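You operate a simulated robot arm through the tools that you are given. There is no shell and no other tool.

You are at the controls of a simulated robot arm. One attempt, no reset.

## Task
Slide the die off the smear, cap the can and wipe it up.
Fine: slide the dot die its own length along the bench; wipe with the yellow cloth and put it back. What is to be rubbed or washed off counts as gone when no trace of it is left.

It is judged by the outcome, as a careful person would: the job done as asked, and still so three seconds after it is handed in. It fails if anything else is knocked over, pushed out of place, dropped, spilled or broken. Lids that push on must go on centred and level and be pressed home; caps that screw on are set level and turned clockwise until they are tight. Flat cloth is picked up by pressing the open fingertips on it (5 to 10 N) and closing them slowly along it; thin cloth reads only 2 to 8 mm in the jaws.

## Robot
A 7-joint arm with a two-finger parallel gripper, fixed in place. Base frame: the origin is on the floor under the middle of its stand, x ahead of it, y to its left, z up. Lengths are in cm, angles in degrees, forces in N, time in s.
It reaches about 124.7 cm from its shoulder. Its first joint turns from -132.0 to 132.0 degrees. Payload 3.91 kg.
The tool frame sits at the grasp point between the pads (the TCP): z along the fingers, y along the line on which they close. The tips reach 3 cm beyond it. Largest opening 11 cm; finger width 2, thickness 1; the body of the gripper, 4.8 by 11.2 cm, starts 5.5 cm behind the TCP.
Orientation is told as [roll, pitch, yaw] about the base's x, y, z axes, in that order, counted from this pose: with the fingers straight down and closing along the base's y, the tool's x points along the base's -x, its y along +y and its z along -z.

## Interface
- The arm moves only by the tool jog_arm. Its argument "rows" is a list of rows, each a list of 6 numbers: the shift along the tool's x, y, z in cm, then the turn, a rotation vector about the tool's x, y, z in rad. In form: [[tx, ty, tz, wx, wy, wz], ...]. A call has 1 to 20 rows; each row is the pose to reach, as a shift and turn from the pose commanded when the call began, along the tool's axes at that moment. "grip" is the gripper command, from -1 (shut) to 1 (fully open), values between in proportion, set as the call begins (left out, the last holds). Rows are played at 5 a second. More than 5 cm and 8.6 degrees between two rows, or a gripper value outside its range, and nothing of the call is played. Where a pose cannot be reached the arm comes as near as it can. A force on the tool above 70 N (or 10 N above the force at the start of the call, whichever is more), or a blocked arm, ends the call early, and 0.2 s more pass. The fingers move at their own pace (about 10.8 cm/s each) and stop on an object; they squeeze with about 35 N. The grip force told is the motor's: it shows also when the fingers shut on nothing. Time passes only in rows, and 0.2 s behind the last, so rows that repeat a pose let the fingers close. The reply holds the time, the measured pose of the TCP, the force on the tool along the base axes, the opening and the grip force, in the units named above and with some noise, with the torque about the TCP (base axes, N m) and any sound that the robot's microphone picked up.
- Cameras (640 x 400 px; columns grow to the right, rows downward): "scene" is fixed at [39.97, 65.09, 159.21]; the picture's right is [-0.86, -0.51, 0.00], its down [-0.44, 0.74, -0.51] and it looks along [0.26, -0.43, -0.86] (base axes); focal length 214 px, centre (320, 200). "wrist" rides on the gripper at [7.2, 1.7, -10.3] in the tool frame; the picture's right is [-0.23, 0.97, 0.00], its down [-0.76, -0.18, -0.62] and it looks along [-0.61, -0.14, 0.78] (tool axes); focal length 222 px, centre (320, 200). There is no depth. A picture from a camera that has moved, and an enlarged one, comes with that camera's place and axes in the base frame and with its lens.
- get_image(camera): a new picture of that camera. It takes no simulated time.
- inspect(camera, box): a new picture of the part [left, top, right, bottom] of that camera's present view, enlarged. It takes no simulated time.
- close_job(): hands the job in; it is judged then, once.

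Nothing tells you positions but the pictures and the camera data. Unless the task says otherwise, let go and move clear before handing in.

The tools are called after "Emit:" as a command line: name --pt "numbers of a row" for each row, then --argument value for the rest, lists and objects as JSON in quotes. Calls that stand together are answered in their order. jog_arm: Moves the arm, as the interface text tells. Its arguments: {"type":"object","properties":{"rows":{"type":"array","items":{"type":"array","items":{"type":"number"}}},"grip":{"type":"number"}},"required":["rows"]} The other tools are called the same way: get_image (camera) takes a picture; inspect (camera, box) takes an enlarged picture of a part of a camera's view; close_job () hands the job in.

At the start:

```text
time_s: 0.0
ee_pos: [56.13, 6.61, 125.44]
tcp_rot: [-0.1, 0.0, 0.0]
ft_force: [0.7, 0.0, -0.7]
wrist_torque: [0.03, 0.03, 0.0]
opening: 11.04
grip_force: 0.1
```

scene: 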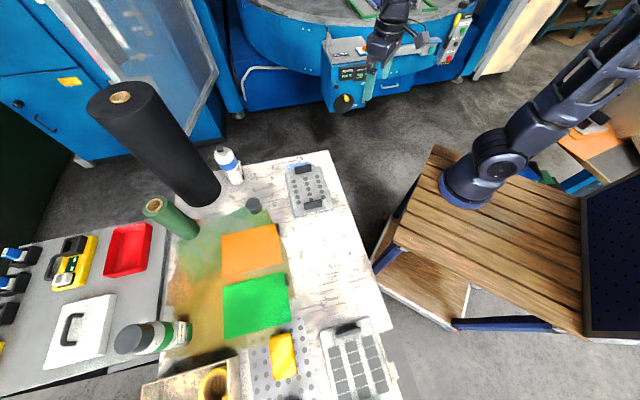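
wrist: 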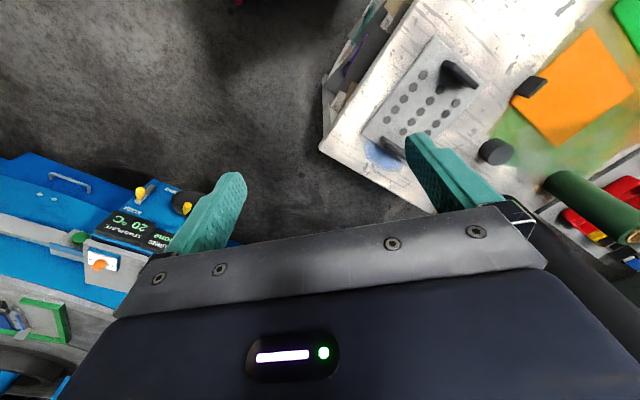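

I see a white bench with a dark roll, a green roll, cloths (orange, green, yellow), some dies/plates and a can lying or standing. I'll take enlarged pictures first to identify the die, smear, can and cap.

Emit:
inspect --camera "scene" --box '[200, 140, 360, 240]'

Emit:
inspect --camera "scene" --box '[230, 300, 390, 400]'

Emit:
inspect --camera "scene" --box '[80, 300, 240, 400]'

Emit:
inspect --camera "scene" --box '[150, 200, 310, 300]'

```text
4.00 times, centred on (280, 190) of scene
camera zoom: at [39.97, 65.09, 159.21], right [-0.86, -0.51, 0.0], down [-0.44, 0.74, -0.51], along [0.26, -0.43, -0.86], focal length 858 px, centre (480, 240)
```

zoom: 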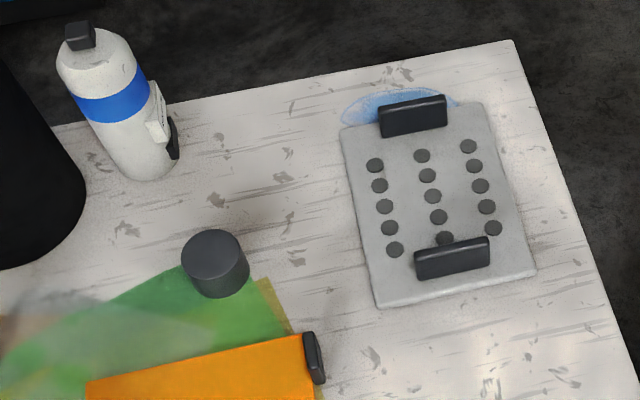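

```text
4.00 times, centred on (310, 350) of scene
camera zoom: at [39.97, 65.09, 159.21], right [-0.86, -0.51, 0.0], down [-0.44, 0.74, -0.51], along [0.26, -0.43, -0.86], focal length 858 px, centre (360, -400)
```

zoom: 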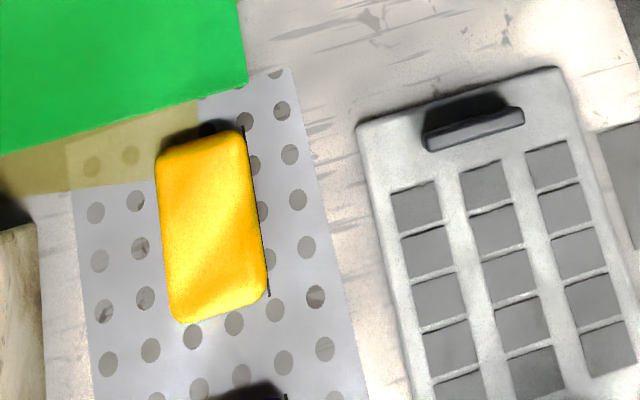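

```text
4.00 times, centred on (160, 350) of scene
camera zoom: at [39.97, 65.09, 159.21], right [-0.86, -0.51, 0.0], down [-0.44, 0.74, -0.51], along [0.26, -0.43, -0.86], focal length 858 px, centre (960, -400)
```

zoom: 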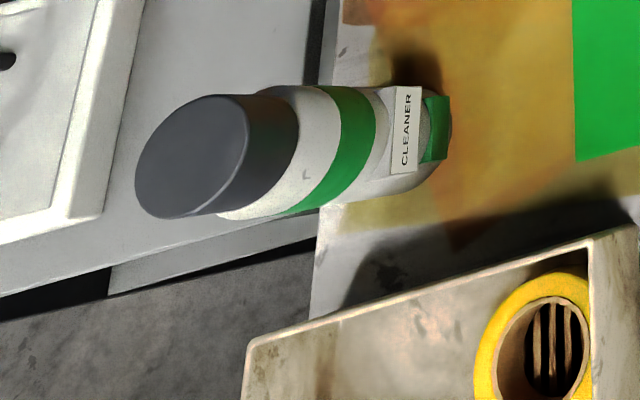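

```text
4.00 times, centred on (230, 250) of scene
camera zoom: at [39.97, 65.09, 159.21], right [-0.86, -0.51, 0.0], down [-0.44, 0.74, -0.51], along [0.26, -0.43, -0.86], focal length 858 px, centre (680, 0)
```

zoom: 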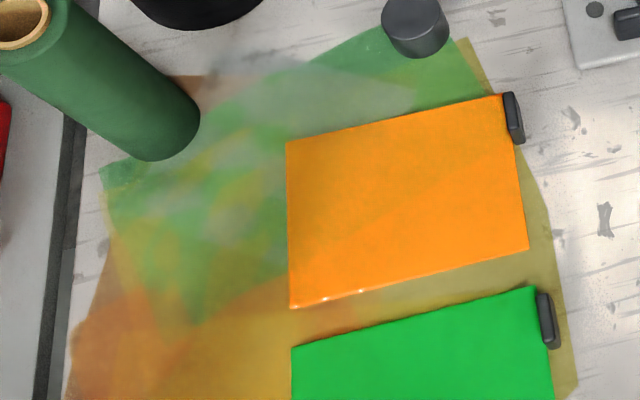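

The dotted plate with two dark grips lies partly on a blue smear; the blue-banded can lacks its cap, which stands as a dark cylinder near (82, 44, 86); the yellow cloth is at the near end on a dotted sheet. I'll move over the die with a 45° yaw to look closer.

Emit:
jog_arm --pt "-0.5 2 2 0 0 -0.13" --pt "-1 4.5 4.5 0 0 -0.26" --pt "-1.5 7 7 0 0 -0.39" --pt "-2 9.5 9.5 0 0 -0.52" --pt "-2 11.5 11.5 0 0 -0.65" --pt "-2 13.4 13.4 0 0 -0.785"

Emit:
get_image --camera "wrist"

Emit:
get_image --camera "scene"

```text
time_s: 1.4
ee_pos: [58.08, 20.01, 112.1]
tcp_rot: [0.0, 0.0, 45.2]
ft_force: [0.0, 0.0, 0.1]
wrist_torque: [-0.01, -0.03, 0.02]
opening: 11.0
grip_force: 0.1
```

```text
taken
camera wrist: at [51.81, 15.94, 122.36], right [-0.53, 0.85, 0.0], down [0.66, 0.41, 0.62], along [0.53, 0.33, -0.78], focal length 222 px, centre (320, 200)
```

wrist: 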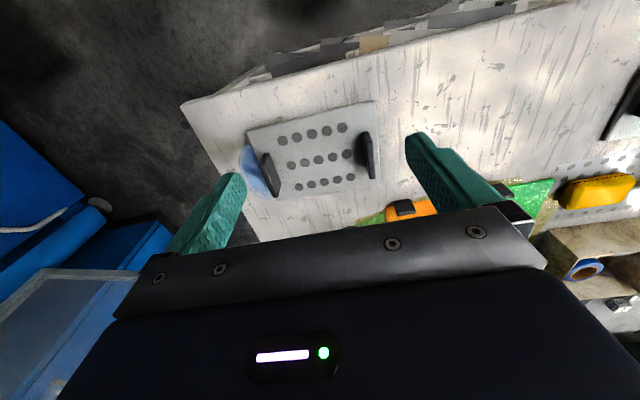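

```text
taken
```

scene: 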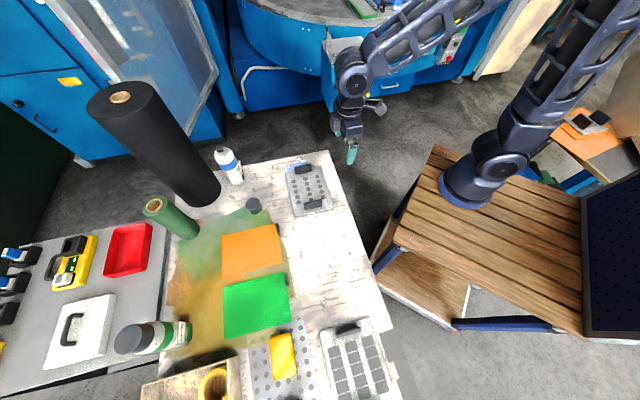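

The die's grips come out near (62.7, 32.6) and (75.4, 20) at z≈88, so its long axis runs at 45°. I'll look closer at the die and the smear.

Emit:
inspect --camera "wrist" --box '[220, 80, 420, 205]'

Emit:
inspect --camera "wrist" --box '[480, 120, 640, 220]'

Emit:
inspect --camera "scene" --box '[280, 145, 360, 225]'

```text
3.20 times, centred on (320, 142) of wrist
camera zoom: at [51.81, 15.94, 122.36], right [-0.53, 0.85, 0.0], down [0.66, 0.41, 0.62], along [0.53, 0.33, -0.78], focal length 711 px, centre (320, 384)
```

zoom: 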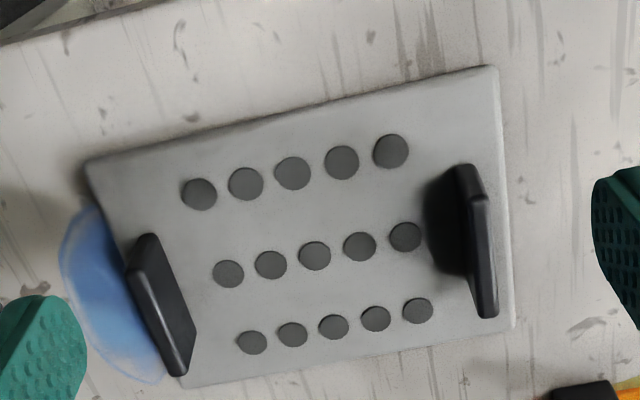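

```text
4.00 times, centred on (560, 170) of wrist
camera zoom: at [51.81, 15.94, 122.36], right [-0.53, 0.85, 0.0], down [0.66, 0.41, 0.62], along [0.53, 0.33, -0.78], focal length 888 px, centre (-640, 320)
```

zoom: 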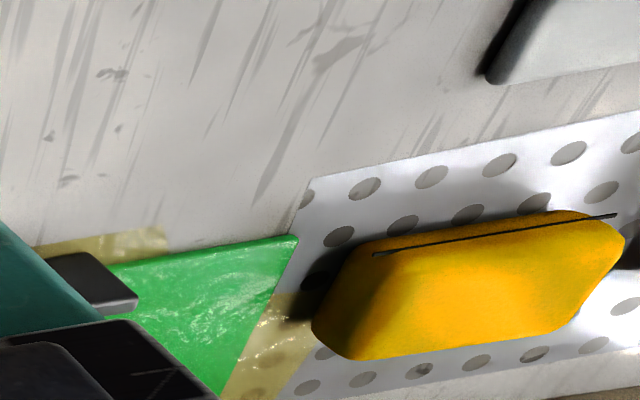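

```text
5.00 times, centred on (320, 185) of scene
camera zoom: at [39.97, 65.09, 159.21], right [-0.86, -0.51, 0.0], down [-0.44, 0.74, -0.51], along [0.26, -0.43, -0.86], focal length 1072 px, centre (320, 275)
```

zoom: 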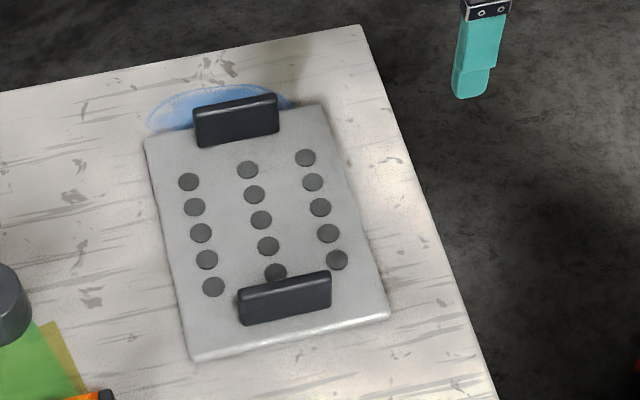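

The die measures about 22 × 16 cm, centre near (69, 26), and the way along (-x, +y) is clear. I'll come above the nearer grip bar to see it more precisely.

Emit:
jog_arm --pt "-2.4 1.1 2.4 0 0 0" --pt "-4.9 2.2 4.8 0 0 0" --pt "-7.3 3.3 7.2 0 0 0" --pt "-9.8 4.4 9.6 0 0 0" --pt "-12.2 5.5 12.1 0 0 0" --pt "-12.2 5.5 12.1 0 0 0"

Emit:
get_image --camera "wrist"

Emit:
inspect --camera "scene" --box '[270, 145, 350, 225]'

```text
time_s: 2.8
ee_pos: [62.91, 32.65, 99.94]
tcp_rot: [0.0, -0.1, 45.1]
ft_force: [-1.2, 0.1, -0.5]
wrist_torque: [-0.01, -0.02, 0.01]
opening: 10.99
grip_force: 0.0
```

```text
taken
camera wrist: at [56.53, 28.6, 110.26], right [-0.53, 0.85, 0.0], down [0.66, 0.41, 0.62], along [0.53, 0.33, -0.78], focal length 222 px, centre (320, 200)
```

wrist: 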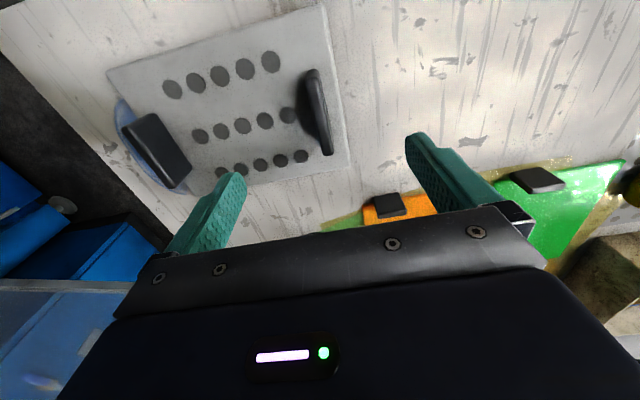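

```text
5.00 times, centred on (310, 185) of scene
camera zoom: at [39.97, 65.09, 159.21], right [-0.86, -0.51, 0.0], down [-0.44, 0.74, -0.51], along [0.26, -0.43, -0.86], focal length 1072 px, centre (370, 275)
```

zoom: 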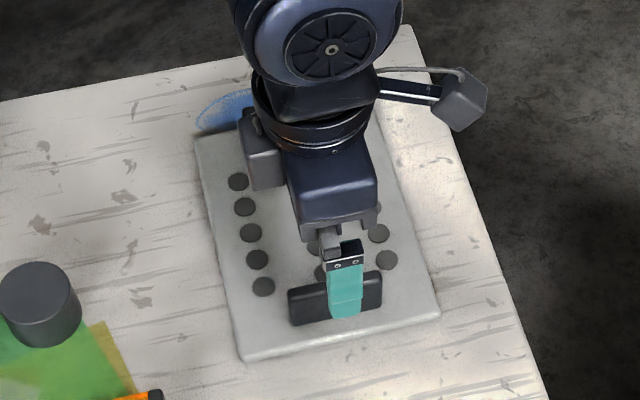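

I'm above the near grip bar; I'll zoom to place it and the far one precisely.

Emit:
inspect --camera "wrist" --box '[240, 50, 400, 175]'

Emit:
inspect --camera "scene" --box '[290, 190, 340, 221]'

```text
3.20 times, centred on (320, 112) of wrist
camera zoom: at [56.53, 28.6, 110.26], right [-0.53, 0.85, 0.0], down [0.66, 0.41, 0.62], along [0.53, 0.33, -0.78], focal length 711 px, centre (320, 480)
```

zoom: 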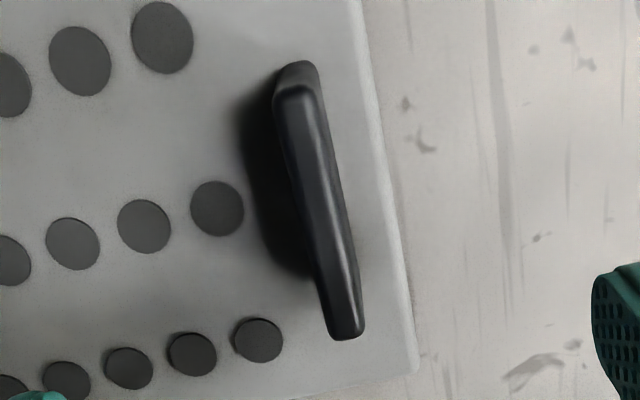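

```text
12.80 times, centred on (315, 206) of scene
camera zoom: at [39.97, 65.09, 159.21], right [-0.86, -0.51, 0.0], down [-0.44, 0.74, -0.51], along [0.26, -0.43, -0.86], focal length 2745 px, centre (384, 130)
```

zoom: 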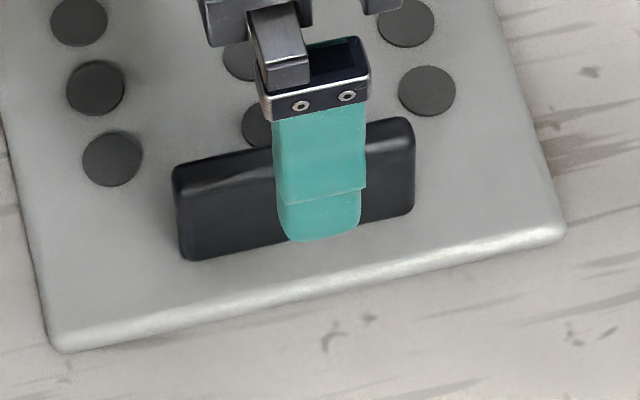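

The bar's centre is about (62.5, 32.4), top at z≈90, directly under the TCP. I'll descend to z≈89.5, straddling it.

Emit:
jog_arm --pt "0 0 3 0 0 0" --pt "0 0 6 0 0 0" --pt "0 0 8.5 0 0 0" --pt "0 0 10 0 0 0" --pt "0 0 10.4 0 0 0" --pt "0 0 10.4 0 0 0"

Emit:
get_image --camera "wrist"

Emit:
inspect --camera "scene" --box '[290, 180, 340, 221]'

```text
time_s: 4.2
ee_pos: [62.87, 32.52, 89.57]
tcp_rot: [0.0, 0.0, 44.9]
ft_force: [-0.9, -0.2, 0.2]
wrist_torque: [-0.01, -0.01, 0.0]
opening: 11.0
grip_force: 0.0
```

```text
taken
camera wrist: at [56.55, 28.56, 99.91], right [-0.53, 0.85, 0.0], down [0.66, 0.41, 0.62], along [0.53, 0.33, -0.78], focal length 222 px, centre (320, 200)
```

wrist: 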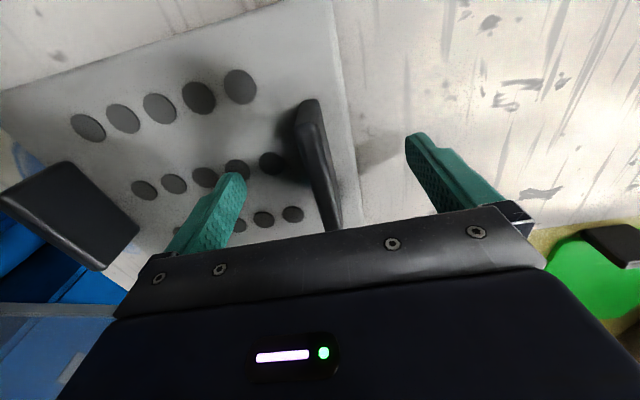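

```text
9.76 times, centred on (315, 200) of scene
camera zoom: at [39.97, 65.09, 159.21], right [-0.86, -0.51, 0.0], down [-0.44, 0.74, -0.51], along [0.26, -0.43, -0.86], focal length 2092 px, centre (369, 195)
```

zoom: 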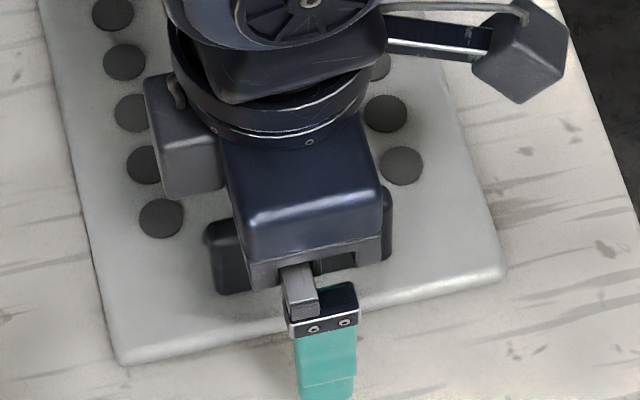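

The bar sits midway between the fingers. I'll close on it now.

Emit:
jog_arm --pt "0 0 0 0 0 0" --pt "0 0 0 0 0 0" --pt "0 0 0 0 0 0" --pt "0 0 0 0 0 0" --pt "0 0 0 0 0 0" --grip -1

Emit:
get_image --camera "wrist"

Emit:
inspect --camera "scene" --box '[280, 145, 360, 225]'

```text
time_s: 5.4
ee_pos: [62.9, 32.5, 89.46]
tcp_rot: [0.0, 0.0, 44.9]
ft_force: [-1.5, 2.1, 2.3]
wrist_torque: [-0.07, 0.15, 0.03]
opening: 1.18
grip_force: 34.8
```

```text
taken
camera wrist: at [56.55, 28.56, 99.93], right [-0.53, 0.85, 0.0], down [0.66, 0.41, 0.62], along [0.53, 0.33, -0.78], focal length 222 px, centre (320, 200)
```

wrist: 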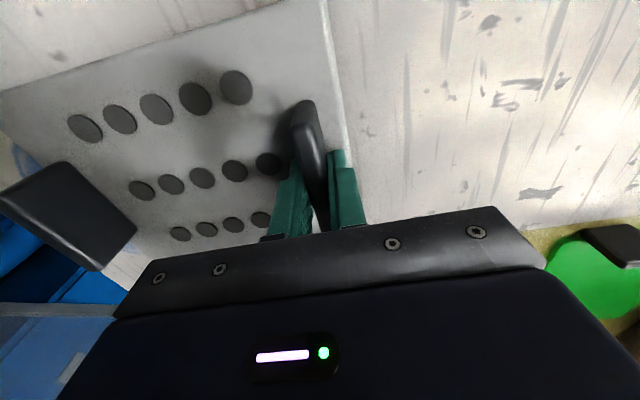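

```text
5.00 times, centred on (320, 185) of scene
camera zoom: at [39.97, 65.09, 159.21], right [-0.86, -0.51, 0.0], down [-0.44, 0.74, -0.51], along [0.26, -0.43, -0.86], focal length 1072 px, centre (320, 275)
```

zoom: 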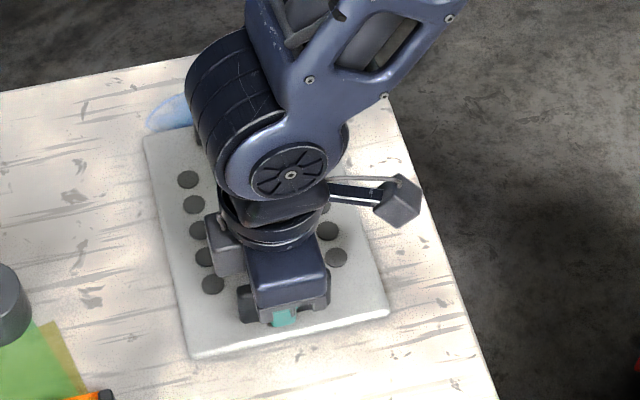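

The fingers hold the bar (1.2 cm). I'll drag it a little along the die's axis first to see the force.

Emit:
jog_arm --pt "0 0.5 0 0 0 0" --pt "0 1.2 0 0 0 0" --pt "0 2 0 0 0 0" --pt "0 3 0 0 0 0"

Emit:
get_image --camera "wrist"

```text
time_s: 6.4
ee_pos: [60.74, 34.63, 89.5]
tcp_rot: [-0.1, -0.1, 44.9]
ft_force: [5.0, -5.1, 12.2]
wrist_torque: [-0.3, 0.33, 0.28]
opening: 1.19
grip_force: 35.1
```

```text
taken
camera wrist: at [54.42, 30.66, 99.92], right [-0.53, 0.85, 0.0], down [0.66, 0.41, 0.62], along [0.53, 0.33, -0.78], focal length 222 px, centre (320, 200)
```

wrist: 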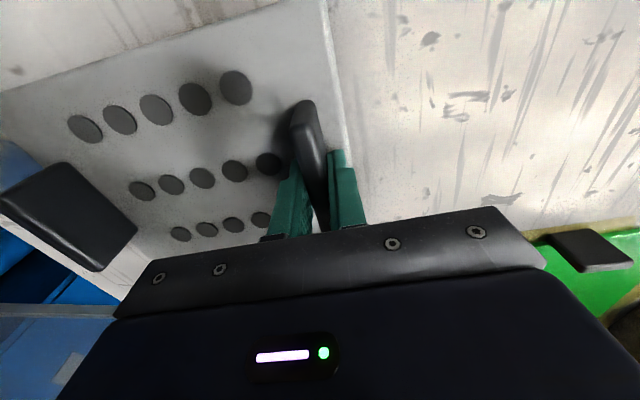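

The die slides easily at about 7 N. I'll carry on for the remaining 19.3 cm.

Emit:
jog_arm --pt "0 1 0 0 0 0" --pt "0 2.5 0 0 0 0" --pt "0 4 0 0 0 0" --pt "0 5.7 0 0 0 0" --pt "0 7.4 0 0 0 0" --pt "0 9.1 0 0 0 0" --pt "0 10.8 0 0 0 0" --pt "0 12.5 0 0 0 0" --pt "0 14.2 0 0 0 0" --pt "0 15.9 0 0 0 0" --pt "0 17.3 0 0 0 0" --pt "0 18.4 0 0 0 0" --pt "0 19.1 0 0 0 0" --pt "0 19.3 0 0 0 0" --pt "0 19.3 0 0 0 0"

Emit:
get_image --camera "wrist"

Emit:
get_image --camera "scene"

```text
time_s: 9.6
ee_pos: [47.04, 48.3, 89.46]
tcp_rot: [0.0, -0.1, 45.0]
ft_force: [1.7, -2.6, 3.0]
wrist_torque: [0.26, -0.27, -0.22]
opening: 1.19
grip_force: 34.9
```

```text
taken
camera wrist: at [40.74, 44.29, 99.85], right [-0.53, 0.85, 0.0], down [0.66, 0.41, 0.62], along [0.53, 0.33, -0.78], focal length 222 px, centre (320, 200)
```

wrist: 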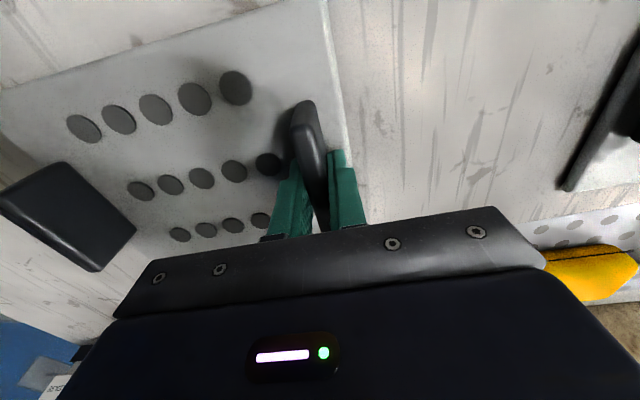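

```text
taken
```

scene: 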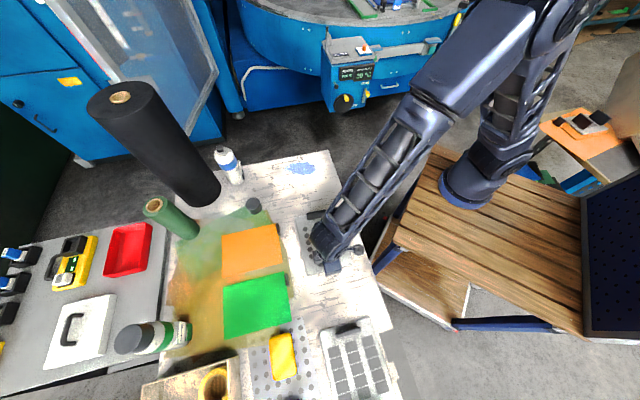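

The die has moved 22 cm and the smear is uncovered. I'll release the bar and rise.

Emit:
jog_arm --pt "0 0 0 0 0 0" --pt "0 0 0 0 0 0" --pt "0 0 0 0 0 0" --grip 1

Emit:
jog_arm --pt "0 0 -2 0 0 0" --pt "0 0 -6 0 0 0" --pt "0 0 -10 0 0 0" --pt "0 0 -14 0 0 0" --pt "0 0 -18 0 0 0" --pt "0 0 -18 0 0 0"

Emit:
inspect --camera "scene" --box '[200, 140, 360, 240]'

Emit:
get_image --camera "wrist"

```text
time_s: 10.4
ee_pos: [47.07, 48.25, 89.49]
tcp_rot: [0.0, 0.1, 45.0]
ft_force: [-0.2, 0.4, -0.6]
wrist_torque: [-0.04, 0.0, -0.05]
opening: 10.99
grip_force: 0.0
```

```text
time_s: 11.8
ee_pos: [47.24, 48.29, 107.63]
tcp_rot: [0.0, 0.0, 45.0]
ft_force: [-0.7, -0.4, 0.5]
wrist_torque: [-0.01, 0.0, 0.01]
opening: 11.03
grip_force: 0.0
```

```text
4.00 times, centred on (280, 190) of scene
camera zoom: at [39.97, 65.09, 159.21], right [-0.86, -0.51, 0.0], down [-0.44, 0.74, -0.51], along [0.26, -0.43, -0.86], focal length 858 px, centre (480, 240)
```

zoom: 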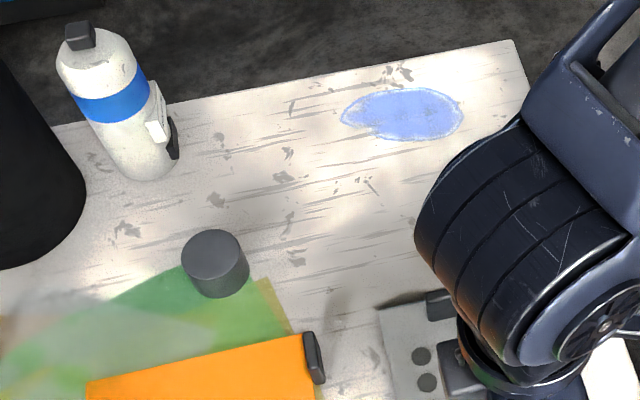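

```text
taken
camera wrist: at [40.81, 44.39, 118.01], right [-0.53, 0.85, 0.0], down [0.66, 0.41, 0.62], along [0.53, 0.33, -0.78], focal length 222 px, centre (320, 200)
```

wrist: 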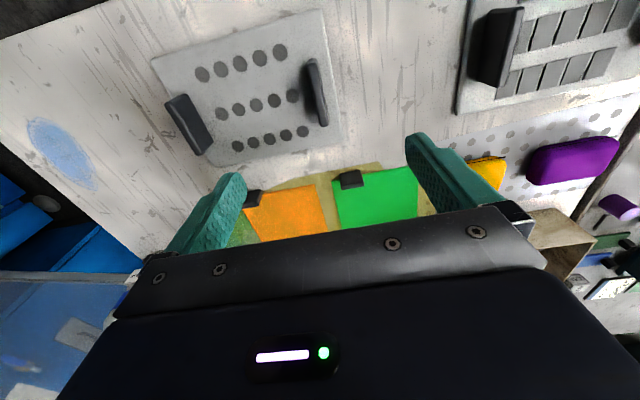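

The smear is fully uncovered near (78, 17.5), about 14 × 7.5 cm, and the die sits clear. Next I'll view the blue-banded can and its cap with the wrist camera from a safe height.

Emit:
jog_arm --pt "-0.5 -3.5 -2 0 0 0.04" --pt "-1 -7.5 -4 0 0 0.08" --pt "-1.7 -11.5 -6 0 0 0.13" --pt "-2.3 -15.5 -8 0 0 0.18" --pt "-2.9 -19.5 -9 0 0 0.23" --pt "-3.5 -23.5 -10 0 0 0.28" --pt "-4.1 -27.2 -10.4 0 0 0.33" --pt "-4.6 -30.5 -10.4 0 0 0.367" --pt "-4.6 -30.5 -10.4 0 0 0.367"

Emit:
get_image --camera "wrist"

Emit:
get_image --camera "scene"

```text
time_s: 13.8
ee_pos: [71.84, 30.07, 118.02]
tcp_rot: [0.0, 0.0, 23.8]
ft_force: [-0.2, 0.9, 1.1]
wrist_torque: [0.0, -0.01, 0.02]
opening: 11.02
grip_force: 0.0
```

```text
taken
camera wrist: at [64.5, 28.58, 128.36], right [-0.19, 0.98, 0.0], down [0.77, 0.15, 0.62], along [0.61, 0.12, -0.78], focal length 222 px, centre (320, 200)
```

wrist: 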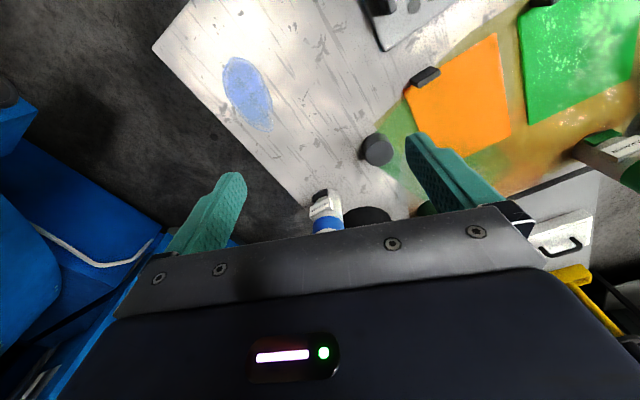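

```text
taken
```

scene: 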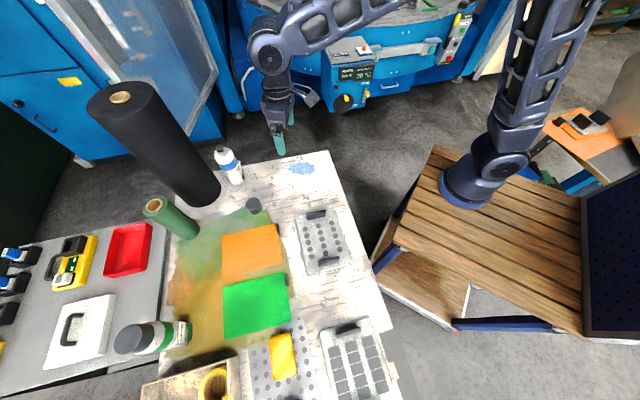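

The can shows just above the gripper body in the wrist view. I'll zoom in on the can and cap.

Emit:
inspect --camera "wrist" --box '[280, 110, 440, 240]'

Emit:
inspect --camera "scene" --box '[205, 140, 265, 215]'

```text
3.08 times, centred on (360, 175) of wrist
camera zoom: at [64.5, 28.58, 128.36], right [-0.19, 0.98, 0.0], down [0.77, 0.15, 0.62], along [0.61, 0.12, -0.78], focal length 684 px, centre (197, 277)
```

zoom: 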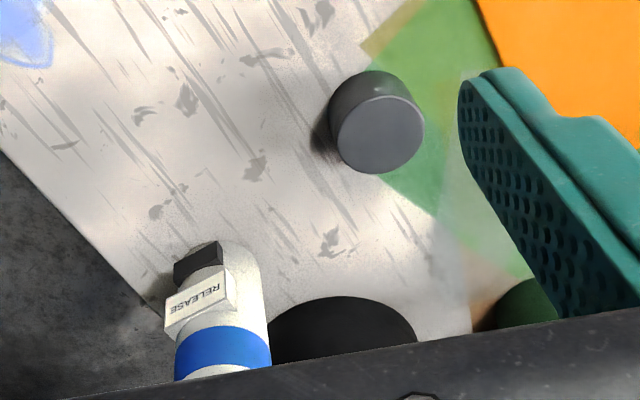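

```text
5.33 times, centred on (235, 178) of scene
camera zoom: at [39.97, 65.09, 159.21], right [-0.86, -0.51, 0.0], down [-0.44, 0.74, -0.51], along [0.26, -0.43, -0.86], focal length 1144 px, centre (773, 320)
```

zoom: 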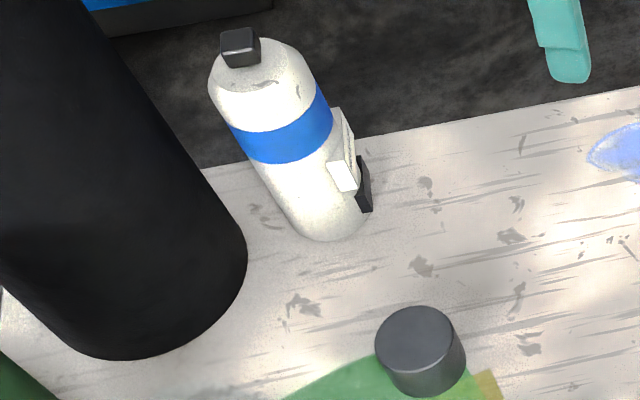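

The can reads "RELEASE", upright near (98, 37), and the cap's top centre is near (82.4, 44.1, 88). I'll move closer to see the can's top.

Emit:
jog_arm --pt "-3.2 -0.3 -1 0 0 0" --pt "-6.4 -0.6 -2 0 0 0" --pt "-9.6 -0.9 -3 0 0 0" --pt "-12.8 -1.2 -4 0 0 0" --pt "-12.8 -1.2 -4 0 0 0"

Emit:
get_image --camera "wrist"

Emit:
inspect --camera "wrist" --box '[240, 80, 420, 230]'

Emit:
inspect --camera "scene" --box '[205, 140, 245, 190]'

```text
time_s: 15.0
ee_pos: [84.02, 34.15, 121.99]
tcp_rot: [-0.1, 0.1, 24.0]
ft_force: [-0.1, -0.2, -0.1]
wrist_torque: [0.0, -0.06, 0.01]
opening: 11.0
grip_force: 0.0
```

```text
taken
camera wrist: at [76.73, 32.64, 132.35], right [-0.19, 0.98, 0.0], down [0.77, 0.15, 0.62], along [0.61, 0.12, -0.78], focal length 222 px, centre (320, 200)
```

wrist: 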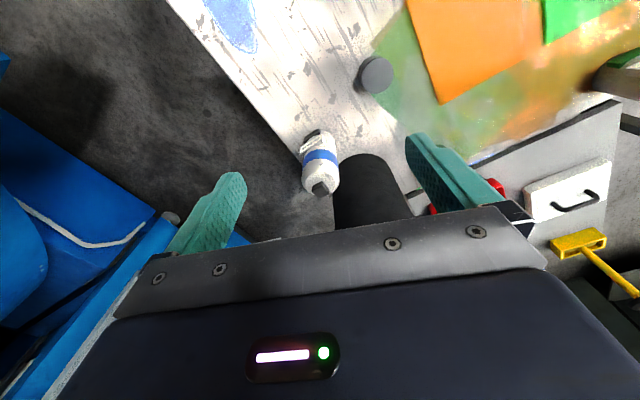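

```text
2.67 times, centred on (330, 155) of wrist
camera zoom: at [76.73, 32.64, 132.35], right [-0.19, 0.98, 0.0], down [0.77, 0.15, 0.62], along [0.61, 0.12, -0.78], focal length 592 px, centre (293, 320)
```

zoom: 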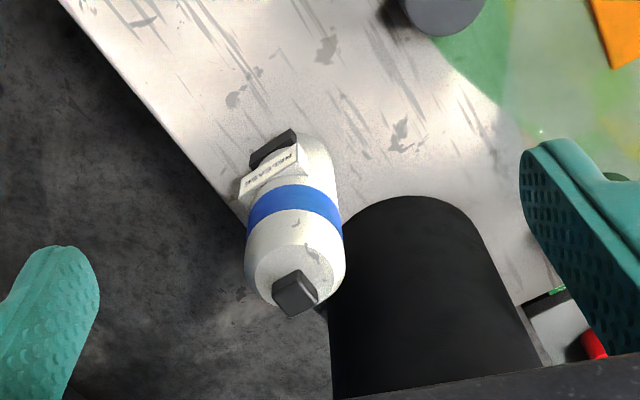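

```text
8.00 times, centred on (225, 165) of scene
camera zoom: at [39.97, 65.09, 159.21], right [-0.86, -0.51, 0.0], down [-0.44, 0.74, -0.51], along [0.26, -0.43, -0.86], focal length 1716 px, centre (1080, 480)
```

zoom: 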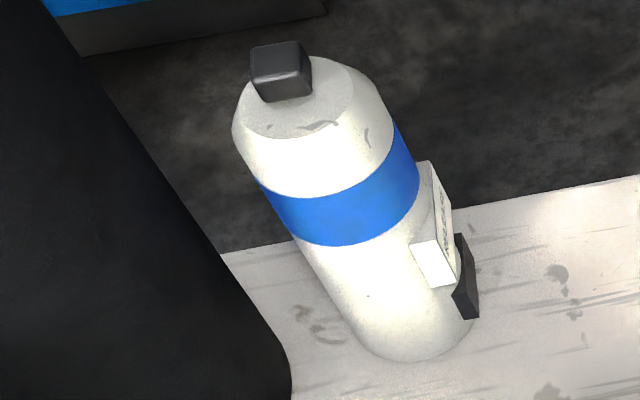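

The can's axis comes out at about (97.35, 36.7) with flat top at z≈101.6; the cap's top centre at (82.35, 43.85, 88.2), ~5.7 cm wide; the black roll (radius ~8) stands at about (107, 49). I'll go above the cap with yaw 53° so the gripper's wide side stays parallel to the roll's face.

Emit:
jog_arm --pt "-0.4 1.6 3.3 0 0 -0.084" --pt "-0.8 3.2 6.6 0 0 -0.168" --pt "-1.2 4.8 9.9 0 0 -0.253" --pt "-1.6 6.4 13.2 0 0 -0.337" --pt "-2.0 8.0 16.5 0 0 -0.42" --pt "-2.4 9.5 20 0 0 -0.506" --pt "-2.4 9.5 20 0 0 -0.506"

Emit:
get_image --camera "wrist"

Emit:
inspect --camera "scene" --box '[215, 150, 295, 225]'

```text
time_s: 16.6
ee_pos: [82.3, 43.74, 101.84]
tcp_rot: [0.0, 0.0, 53.0]
ft_force: [-0.3, -0.2, 1.0]
wrist_torque: [-0.02, -0.01, 0.02]
opening: 11.0
grip_force: 0.2
```

```text
taken
camera wrist: at [76.69, 38.88, 112.2], right [-0.64, 0.77, 0.0], down [0.6, 0.5, 0.62], along [0.48, 0.4, -0.78], focal length 222 px, centre (320, 200)
```

wrist: 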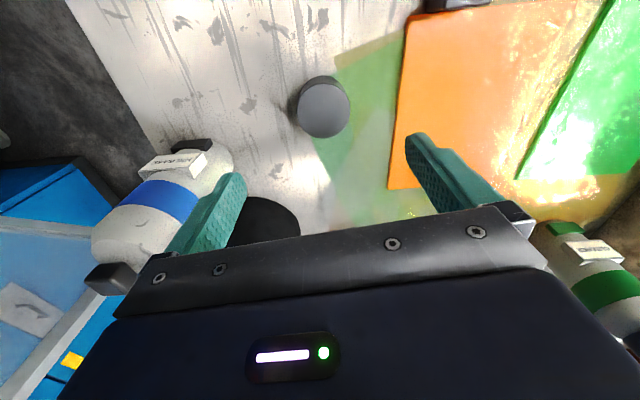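

```text
5.33 times, centred on (255, 188) of scene
camera zoom: at [39.97, 65.09, 159.21], right [-0.86, -0.51, 0.0], down [-0.44, 0.74, -0.51], along [0.26, -0.43, -0.86], focal length 1144 px, centre (667, 267)
```

zoom: 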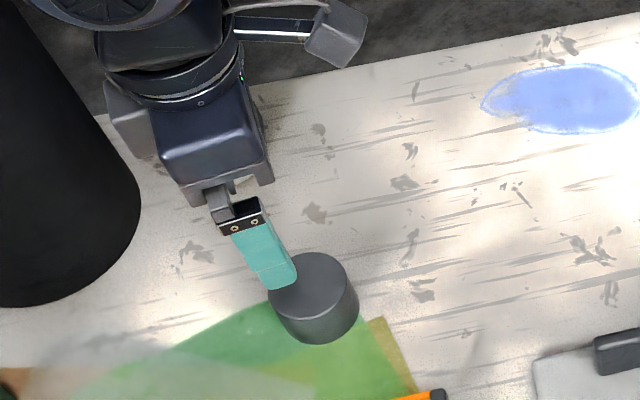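

The cap is between and below the fingers. I'll zoom in to refine its centre and size.

Emit:
inspect --camera "wrist" --box '[270, 60, 370, 150]'

Emit:
inspect --camera "wrist" --box '[80, 120, 260, 310]'

```text
4.44 times, centred on (320, 105) of wrist
camera zoom: at [76.69, 38.88, 112.2], right [-0.64, 0.77, 0.0], down [0.6, 0.5, 0.62], along [0.48, 0.4, -0.78], focal length 987 px, centre (320, 622)
```

zoom: 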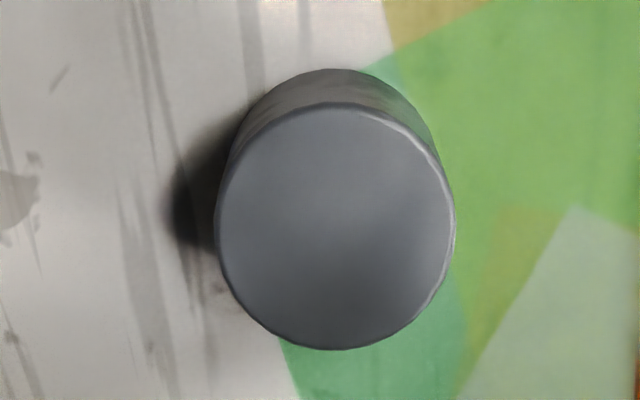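

```text
2.11 times, centred on (170, 215) of wrist
camera zoom: at [76.69, 38.88, 112.2], right [-0.64, 0.77, 0.0], down [0.6, 0.5, 0.62], along [0.48, 0.4, -0.78], focal length 468 px, centre (636, 168)
```

zoom: 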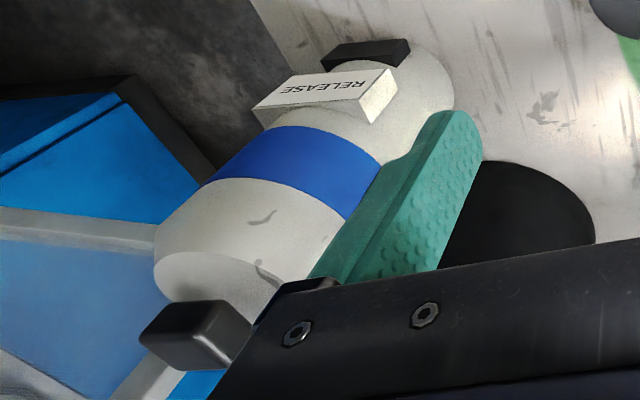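

The cap's centre checks out at (82.2, 43.8), top z≈88.2, diameter 5.6. I'll descend around it so the tips stay ~1 cm off the bench.

Emit:
jog_arm --pt "0 0.1 3.5 0 0 0" --pt "0 0.13 7 0 0 0" --pt "0 0.13 10 0 0 0" --pt "0 0.13 12 0 0 0" --pt "0 0.13 13.2 0 0 0" --pt "0 0.13 13.6 0 0 0" --pt "0 0.13 13.6 0 0 0"

Emit:
get_image --camera "wrist"

Emit:
inspect --camera "scene" --box '[215, 150, 295, 225]'

```text
time_s: 18.2
ee_pos: [82.42, 43.78, 88.22]
tcp_rot: [0.0, 0.0, 52.9]
ft_force: [-0.2, -0.3, 1.6]
wrist_torque: [-0.05, 0.01, 0.02]
opening: 10.99
grip_force: 0.0
```

```text
taken
camera wrist: at [76.67, 38.95, 98.65], right [-0.64, 0.77, 0.0], down [0.6, 0.5, 0.62], along [0.48, 0.4, -0.78], focal length 222 px, centre (320, 200)
```

wrist: 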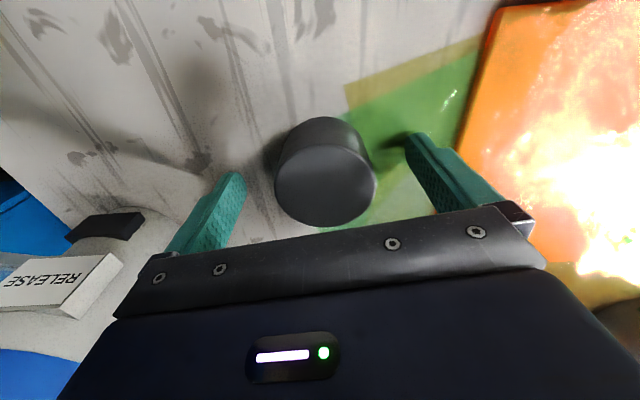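

```text
5.33 times, centred on (255, 188) of scene
camera zoom: at [39.97, 65.09, 159.21], right [-0.86, -0.51, 0.0], down [-0.44, 0.74, -0.51], along [0.26, -0.43, -0.86], focal length 1144 px, centre (667, 267)
```

zoom: 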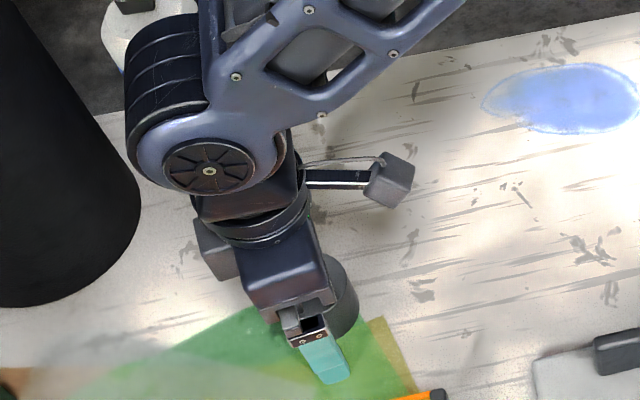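

The cap is centred between the fingers. I'll close on it.

Emit:
jog_arm --pt "0 0 0 0 0 0" --pt "0 0 0 0 0 0" --pt "0 0 0 0 0 0" --pt "0 0 0 0 0 0" --pt "0 0 0 0 0 0" --grip -1

Emit:
get_image --camera "wrist"

Emit:
inspect --camera "scene" --box '[80, 70, 240, 220]'

```text
time_s: 19.4
ee_pos: [82.37, 43.68, 88.24]
tcp_rot: [0.0, 0.0, 52.9]
ft_force: [-0.9, -0.3, 0.4]
wrist_torque: [0.01, -0.01, -0.01]
opening: 5.64
grip_force: 35.1
```

```text
taken
camera wrist: at [76.67, 38.96, 98.67], right [-0.64, 0.77, 0.0], down [0.6, 0.5, 0.62], along [0.48, 0.4, -0.78], focal length 222 px, centre (320, 200)
```

wrist: 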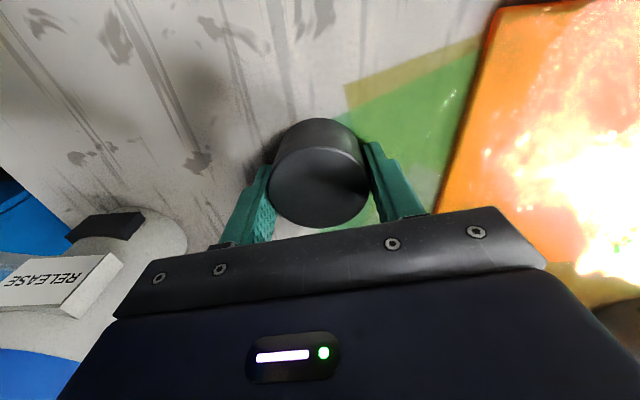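

```text
2.67 times, centred on (160, 145) of scene
camera zoom: at [39.97, 65.09, 159.21], right [-0.86, -0.51, 0.0], down [-0.44, 0.74, -0.51], along [0.26, -0.43, -0.86], focal length 572 px, centre (747, 347)
```

zoom: 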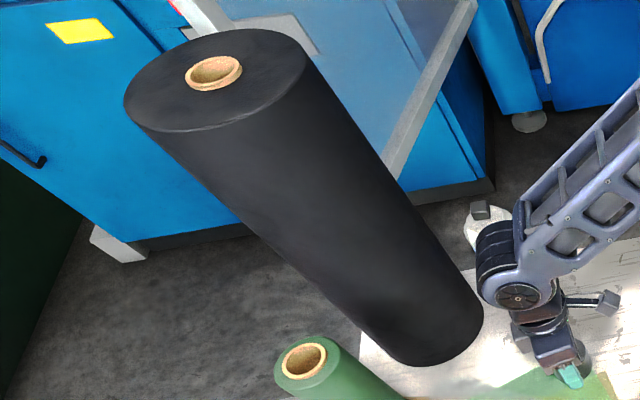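

The cap is held, but going straight down at the can would bring the wrist barrel within about 1 cm of the black roll. I'll let go, lean the gripper 15° back (about the closing axis) and regrasp, so the cap stays level while the wrist keeps clear.

Emit:
jog_arm --pt "0 0 0 0 0 0" --pt "0 0 0 0 0 0" --pt "0 0 0 0 0 0" --grip 1

Emit:
jog_arm --pt "0 0 0 0 -0.07 0" --pt "0 0 0 0 -0.15 0" --pt "0 0 0 0 -0.22 0" --pt "0 0 0 0 -0.262 0" --pt "0 0 0 0 -0.262 0"

Emit:
get_image --camera "wrist"

Emit:
inspect --camera "scene" --box '[200, 130, 320, 230]'

```text
time_s: 20.2
ee_pos: [82.25, 43.72, 88.27]
tcp_rot: [0.0, 0.0, 52.9]
ft_force: [0.3, -0.2, -1.3]
wrist_torque: [0.01, 0.03, -0.01]
opening: 11.01
grip_force: 0.0
```

```text
time_s: 21.4
ee_pos: [82.45, 43.86, 88.36]
tcp_rot: [0.0, -15.2, 52.9]
ft_force: [-0.2, 0.3, 0.0]
wrist_torque: [-0.01, -0.01, 0.03]
opening: 11.02
grip_force: 0.0
```

```text
taken
camera wrist: at [75.18, 37.02, 96.48], right [-0.64, 0.76, 0.06], down [0.49, 0.35, 0.8], along [0.59, 0.54, -0.6], focal length 222 px, centre (320, 200)
```

wrist: 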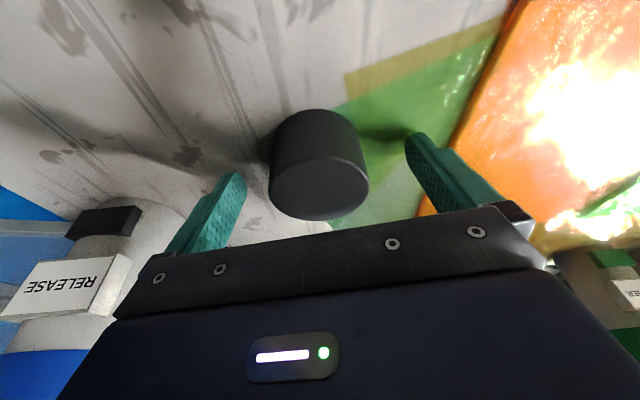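

```text
4.00 times, centred on (260, 180) of scene
camera zoom: at [39.97, 65.09, 159.21], right [-0.86, -0.51, 0.0], down [-0.44, 0.74, -0.51], along [0.26, -0.43, -0.86], focal length 858 px, centre (560, 280)
```

zoom: 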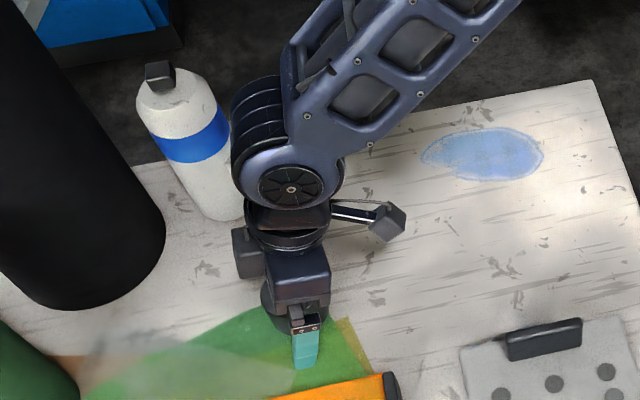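

The gripper leans 15° with the cap still midway between the fingers. I'll centre the pads on it and close.

Emit:
jog_arm --pt "0.17 0 -0.04 0 0 0" --pt "0.34 0 -0.09 0 0 0" --pt "0.34 0 -0.09 0 0 0"

Emit:
jog_arm --pt "0 0 0 0 0 0" --pt "0 0 0 0 0 0" --pt "0 0 0 0 0 0" --pt "0 0 0 0 0 0" --pt "0 0 0 0 0 0" --grip -1

Emit:
get_image --camera "wrist"

```text
time_s: 22.2
ee_pos: [82.1, 43.52, 88.46]
tcp_rot: [0.0, -15.1, 52.8]
ft_force: [0.7, -0.6, 0.5]
wrist_torque: [0.02, 0.0, 0.02]
opening: 11.01
grip_force: 0.0
```

```text
time_s: 23.4
ee_pos: [82.13, 43.46, 88.41]
tcp_rot: [0.0, -15.0, 53.1]
ft_force: [0.5, 0.1, 0.2]
wrist_torque: [-0.04, 0.01, 0.0]
opening: 5.63
grip_force: 35.2
```

```text
taken
camera wrist: at [74.97, 36.73, 96.49], right [-0.64, 0.76, 0.06], down [0.49, 0.35, 0.8], along [0.59, 0.54, -0.6], focal length 222 px, centre (320, 200)
```

wrist: 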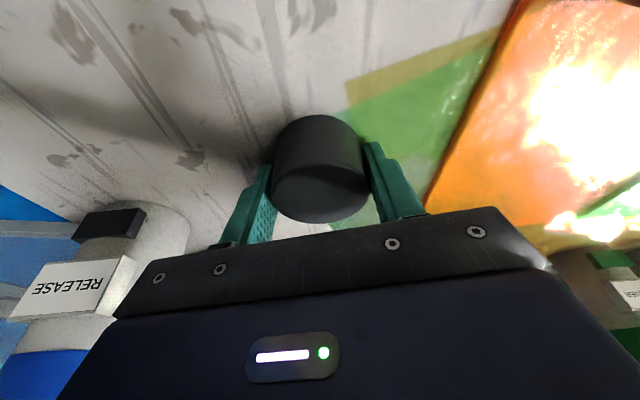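

The cap is gripped (5.63). I'll lift it straight up to about z=116 and look.

Emit:
jog_arm --pt "-0.26 0 -0.97 0 0 0" --pt "-1.04 0 -3.86 0 0 0" --pt "-2.07 0 -7.73 0 0 0" --pt "-3.11 0 -11.6 0 0 0" --pt "-4.14 0 -15.5 0 0 0" --pt "-5.18 0 -19.3 0 0 0" --pt "-6.2 0 -23.2 0 0 0" --pt "-7.25 0 -27.05 0 0 0" --pt "-7.25 0 -27.05 0 0 0"

Emit:
get_image --camera "wrist"

Emit:
inspect --camera "scene" --box '[190, 100, 310, 220]'

```text
time_s: 25.4
ee_pos: [82.14, 43.63, 116.23]
tcp_rot: [-0.1, -15.0, 52.9]
ft_force: [0.5, 0.5, 0.4]
wrist_torque: [-0.03, 0.02, -0.01]
opening: 5.6
grip_force: 35.5
```

```text
taken
camera wrist: at [74.9, 36.8, 124.44], right [-0.64, 0.76, 0.06], down [0.49, 0.35, 0.8], along [0.59, 0.54, -0.6], focal length 222 px, centre (320, 200)
```

wrist: 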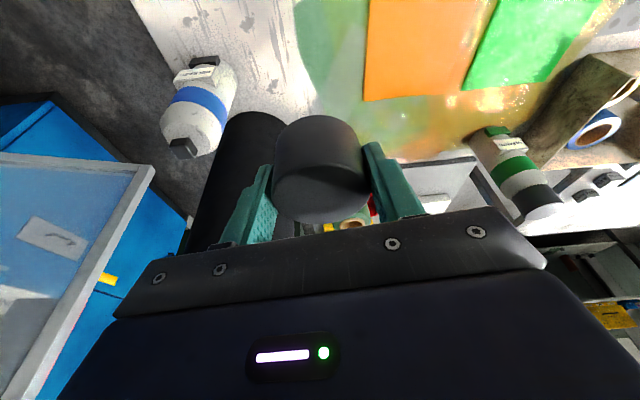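

```text
3.33 times, centred on (250, 160) of scene
camera zoom: at [39.97, 65.09, 159.21], right [-0.86, -0.51, 0.0], down [-0.44, 0.74, -0.51], along [0.26, -0.43, -0.86], focal length 715 px, centre (553, 333)
```

zoom: 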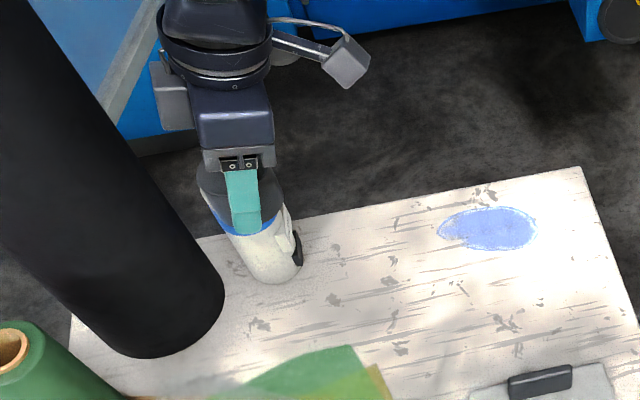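

The cap came up with the gripper, and the can and roll are now in clear view. I'll zoom on both to refine the can axis and the cap's place in the hand.

Emit:
inspect --camera "wrist" --box '[140, 40, 300, 180]'

Emit:
inspect --camera "wrist" --box '[240, 100, 400, 240]'

```text
2.86 times, centred on (220, 110) of wrist
camera zoom: at [74.9, 36.8, 124.44], right [-0.64, 0.76, 0.06], down [0.49, 0.35, 0.8], along [0.59, 0.54, -0.6], focal length 635 px, centre (606, 457)
```

zoom: 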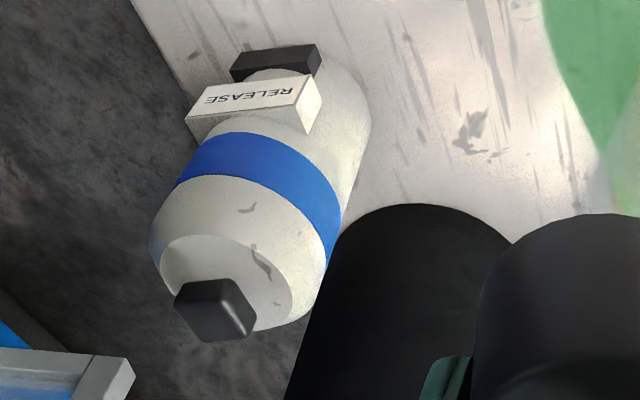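

```text
2.86 times, centred on (320, 170) of wrist
camera zoom: at [74.9, 36.8, 124.44], right [-0.64, 0.76, 0.06], down [0.49, 0.35, 0.8], along [0.59, 0.54, -0.6], focal length 635 px, centre (320, 286)
```

zoom: 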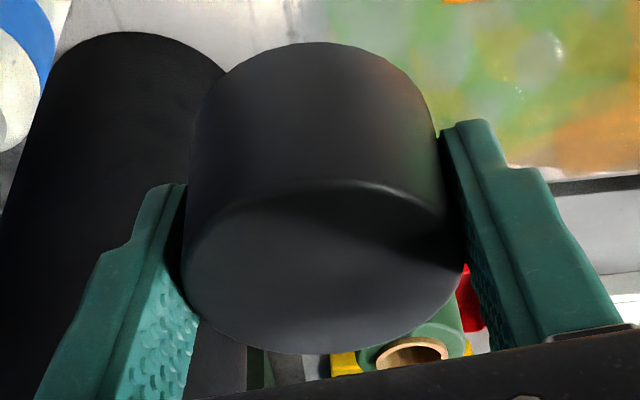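

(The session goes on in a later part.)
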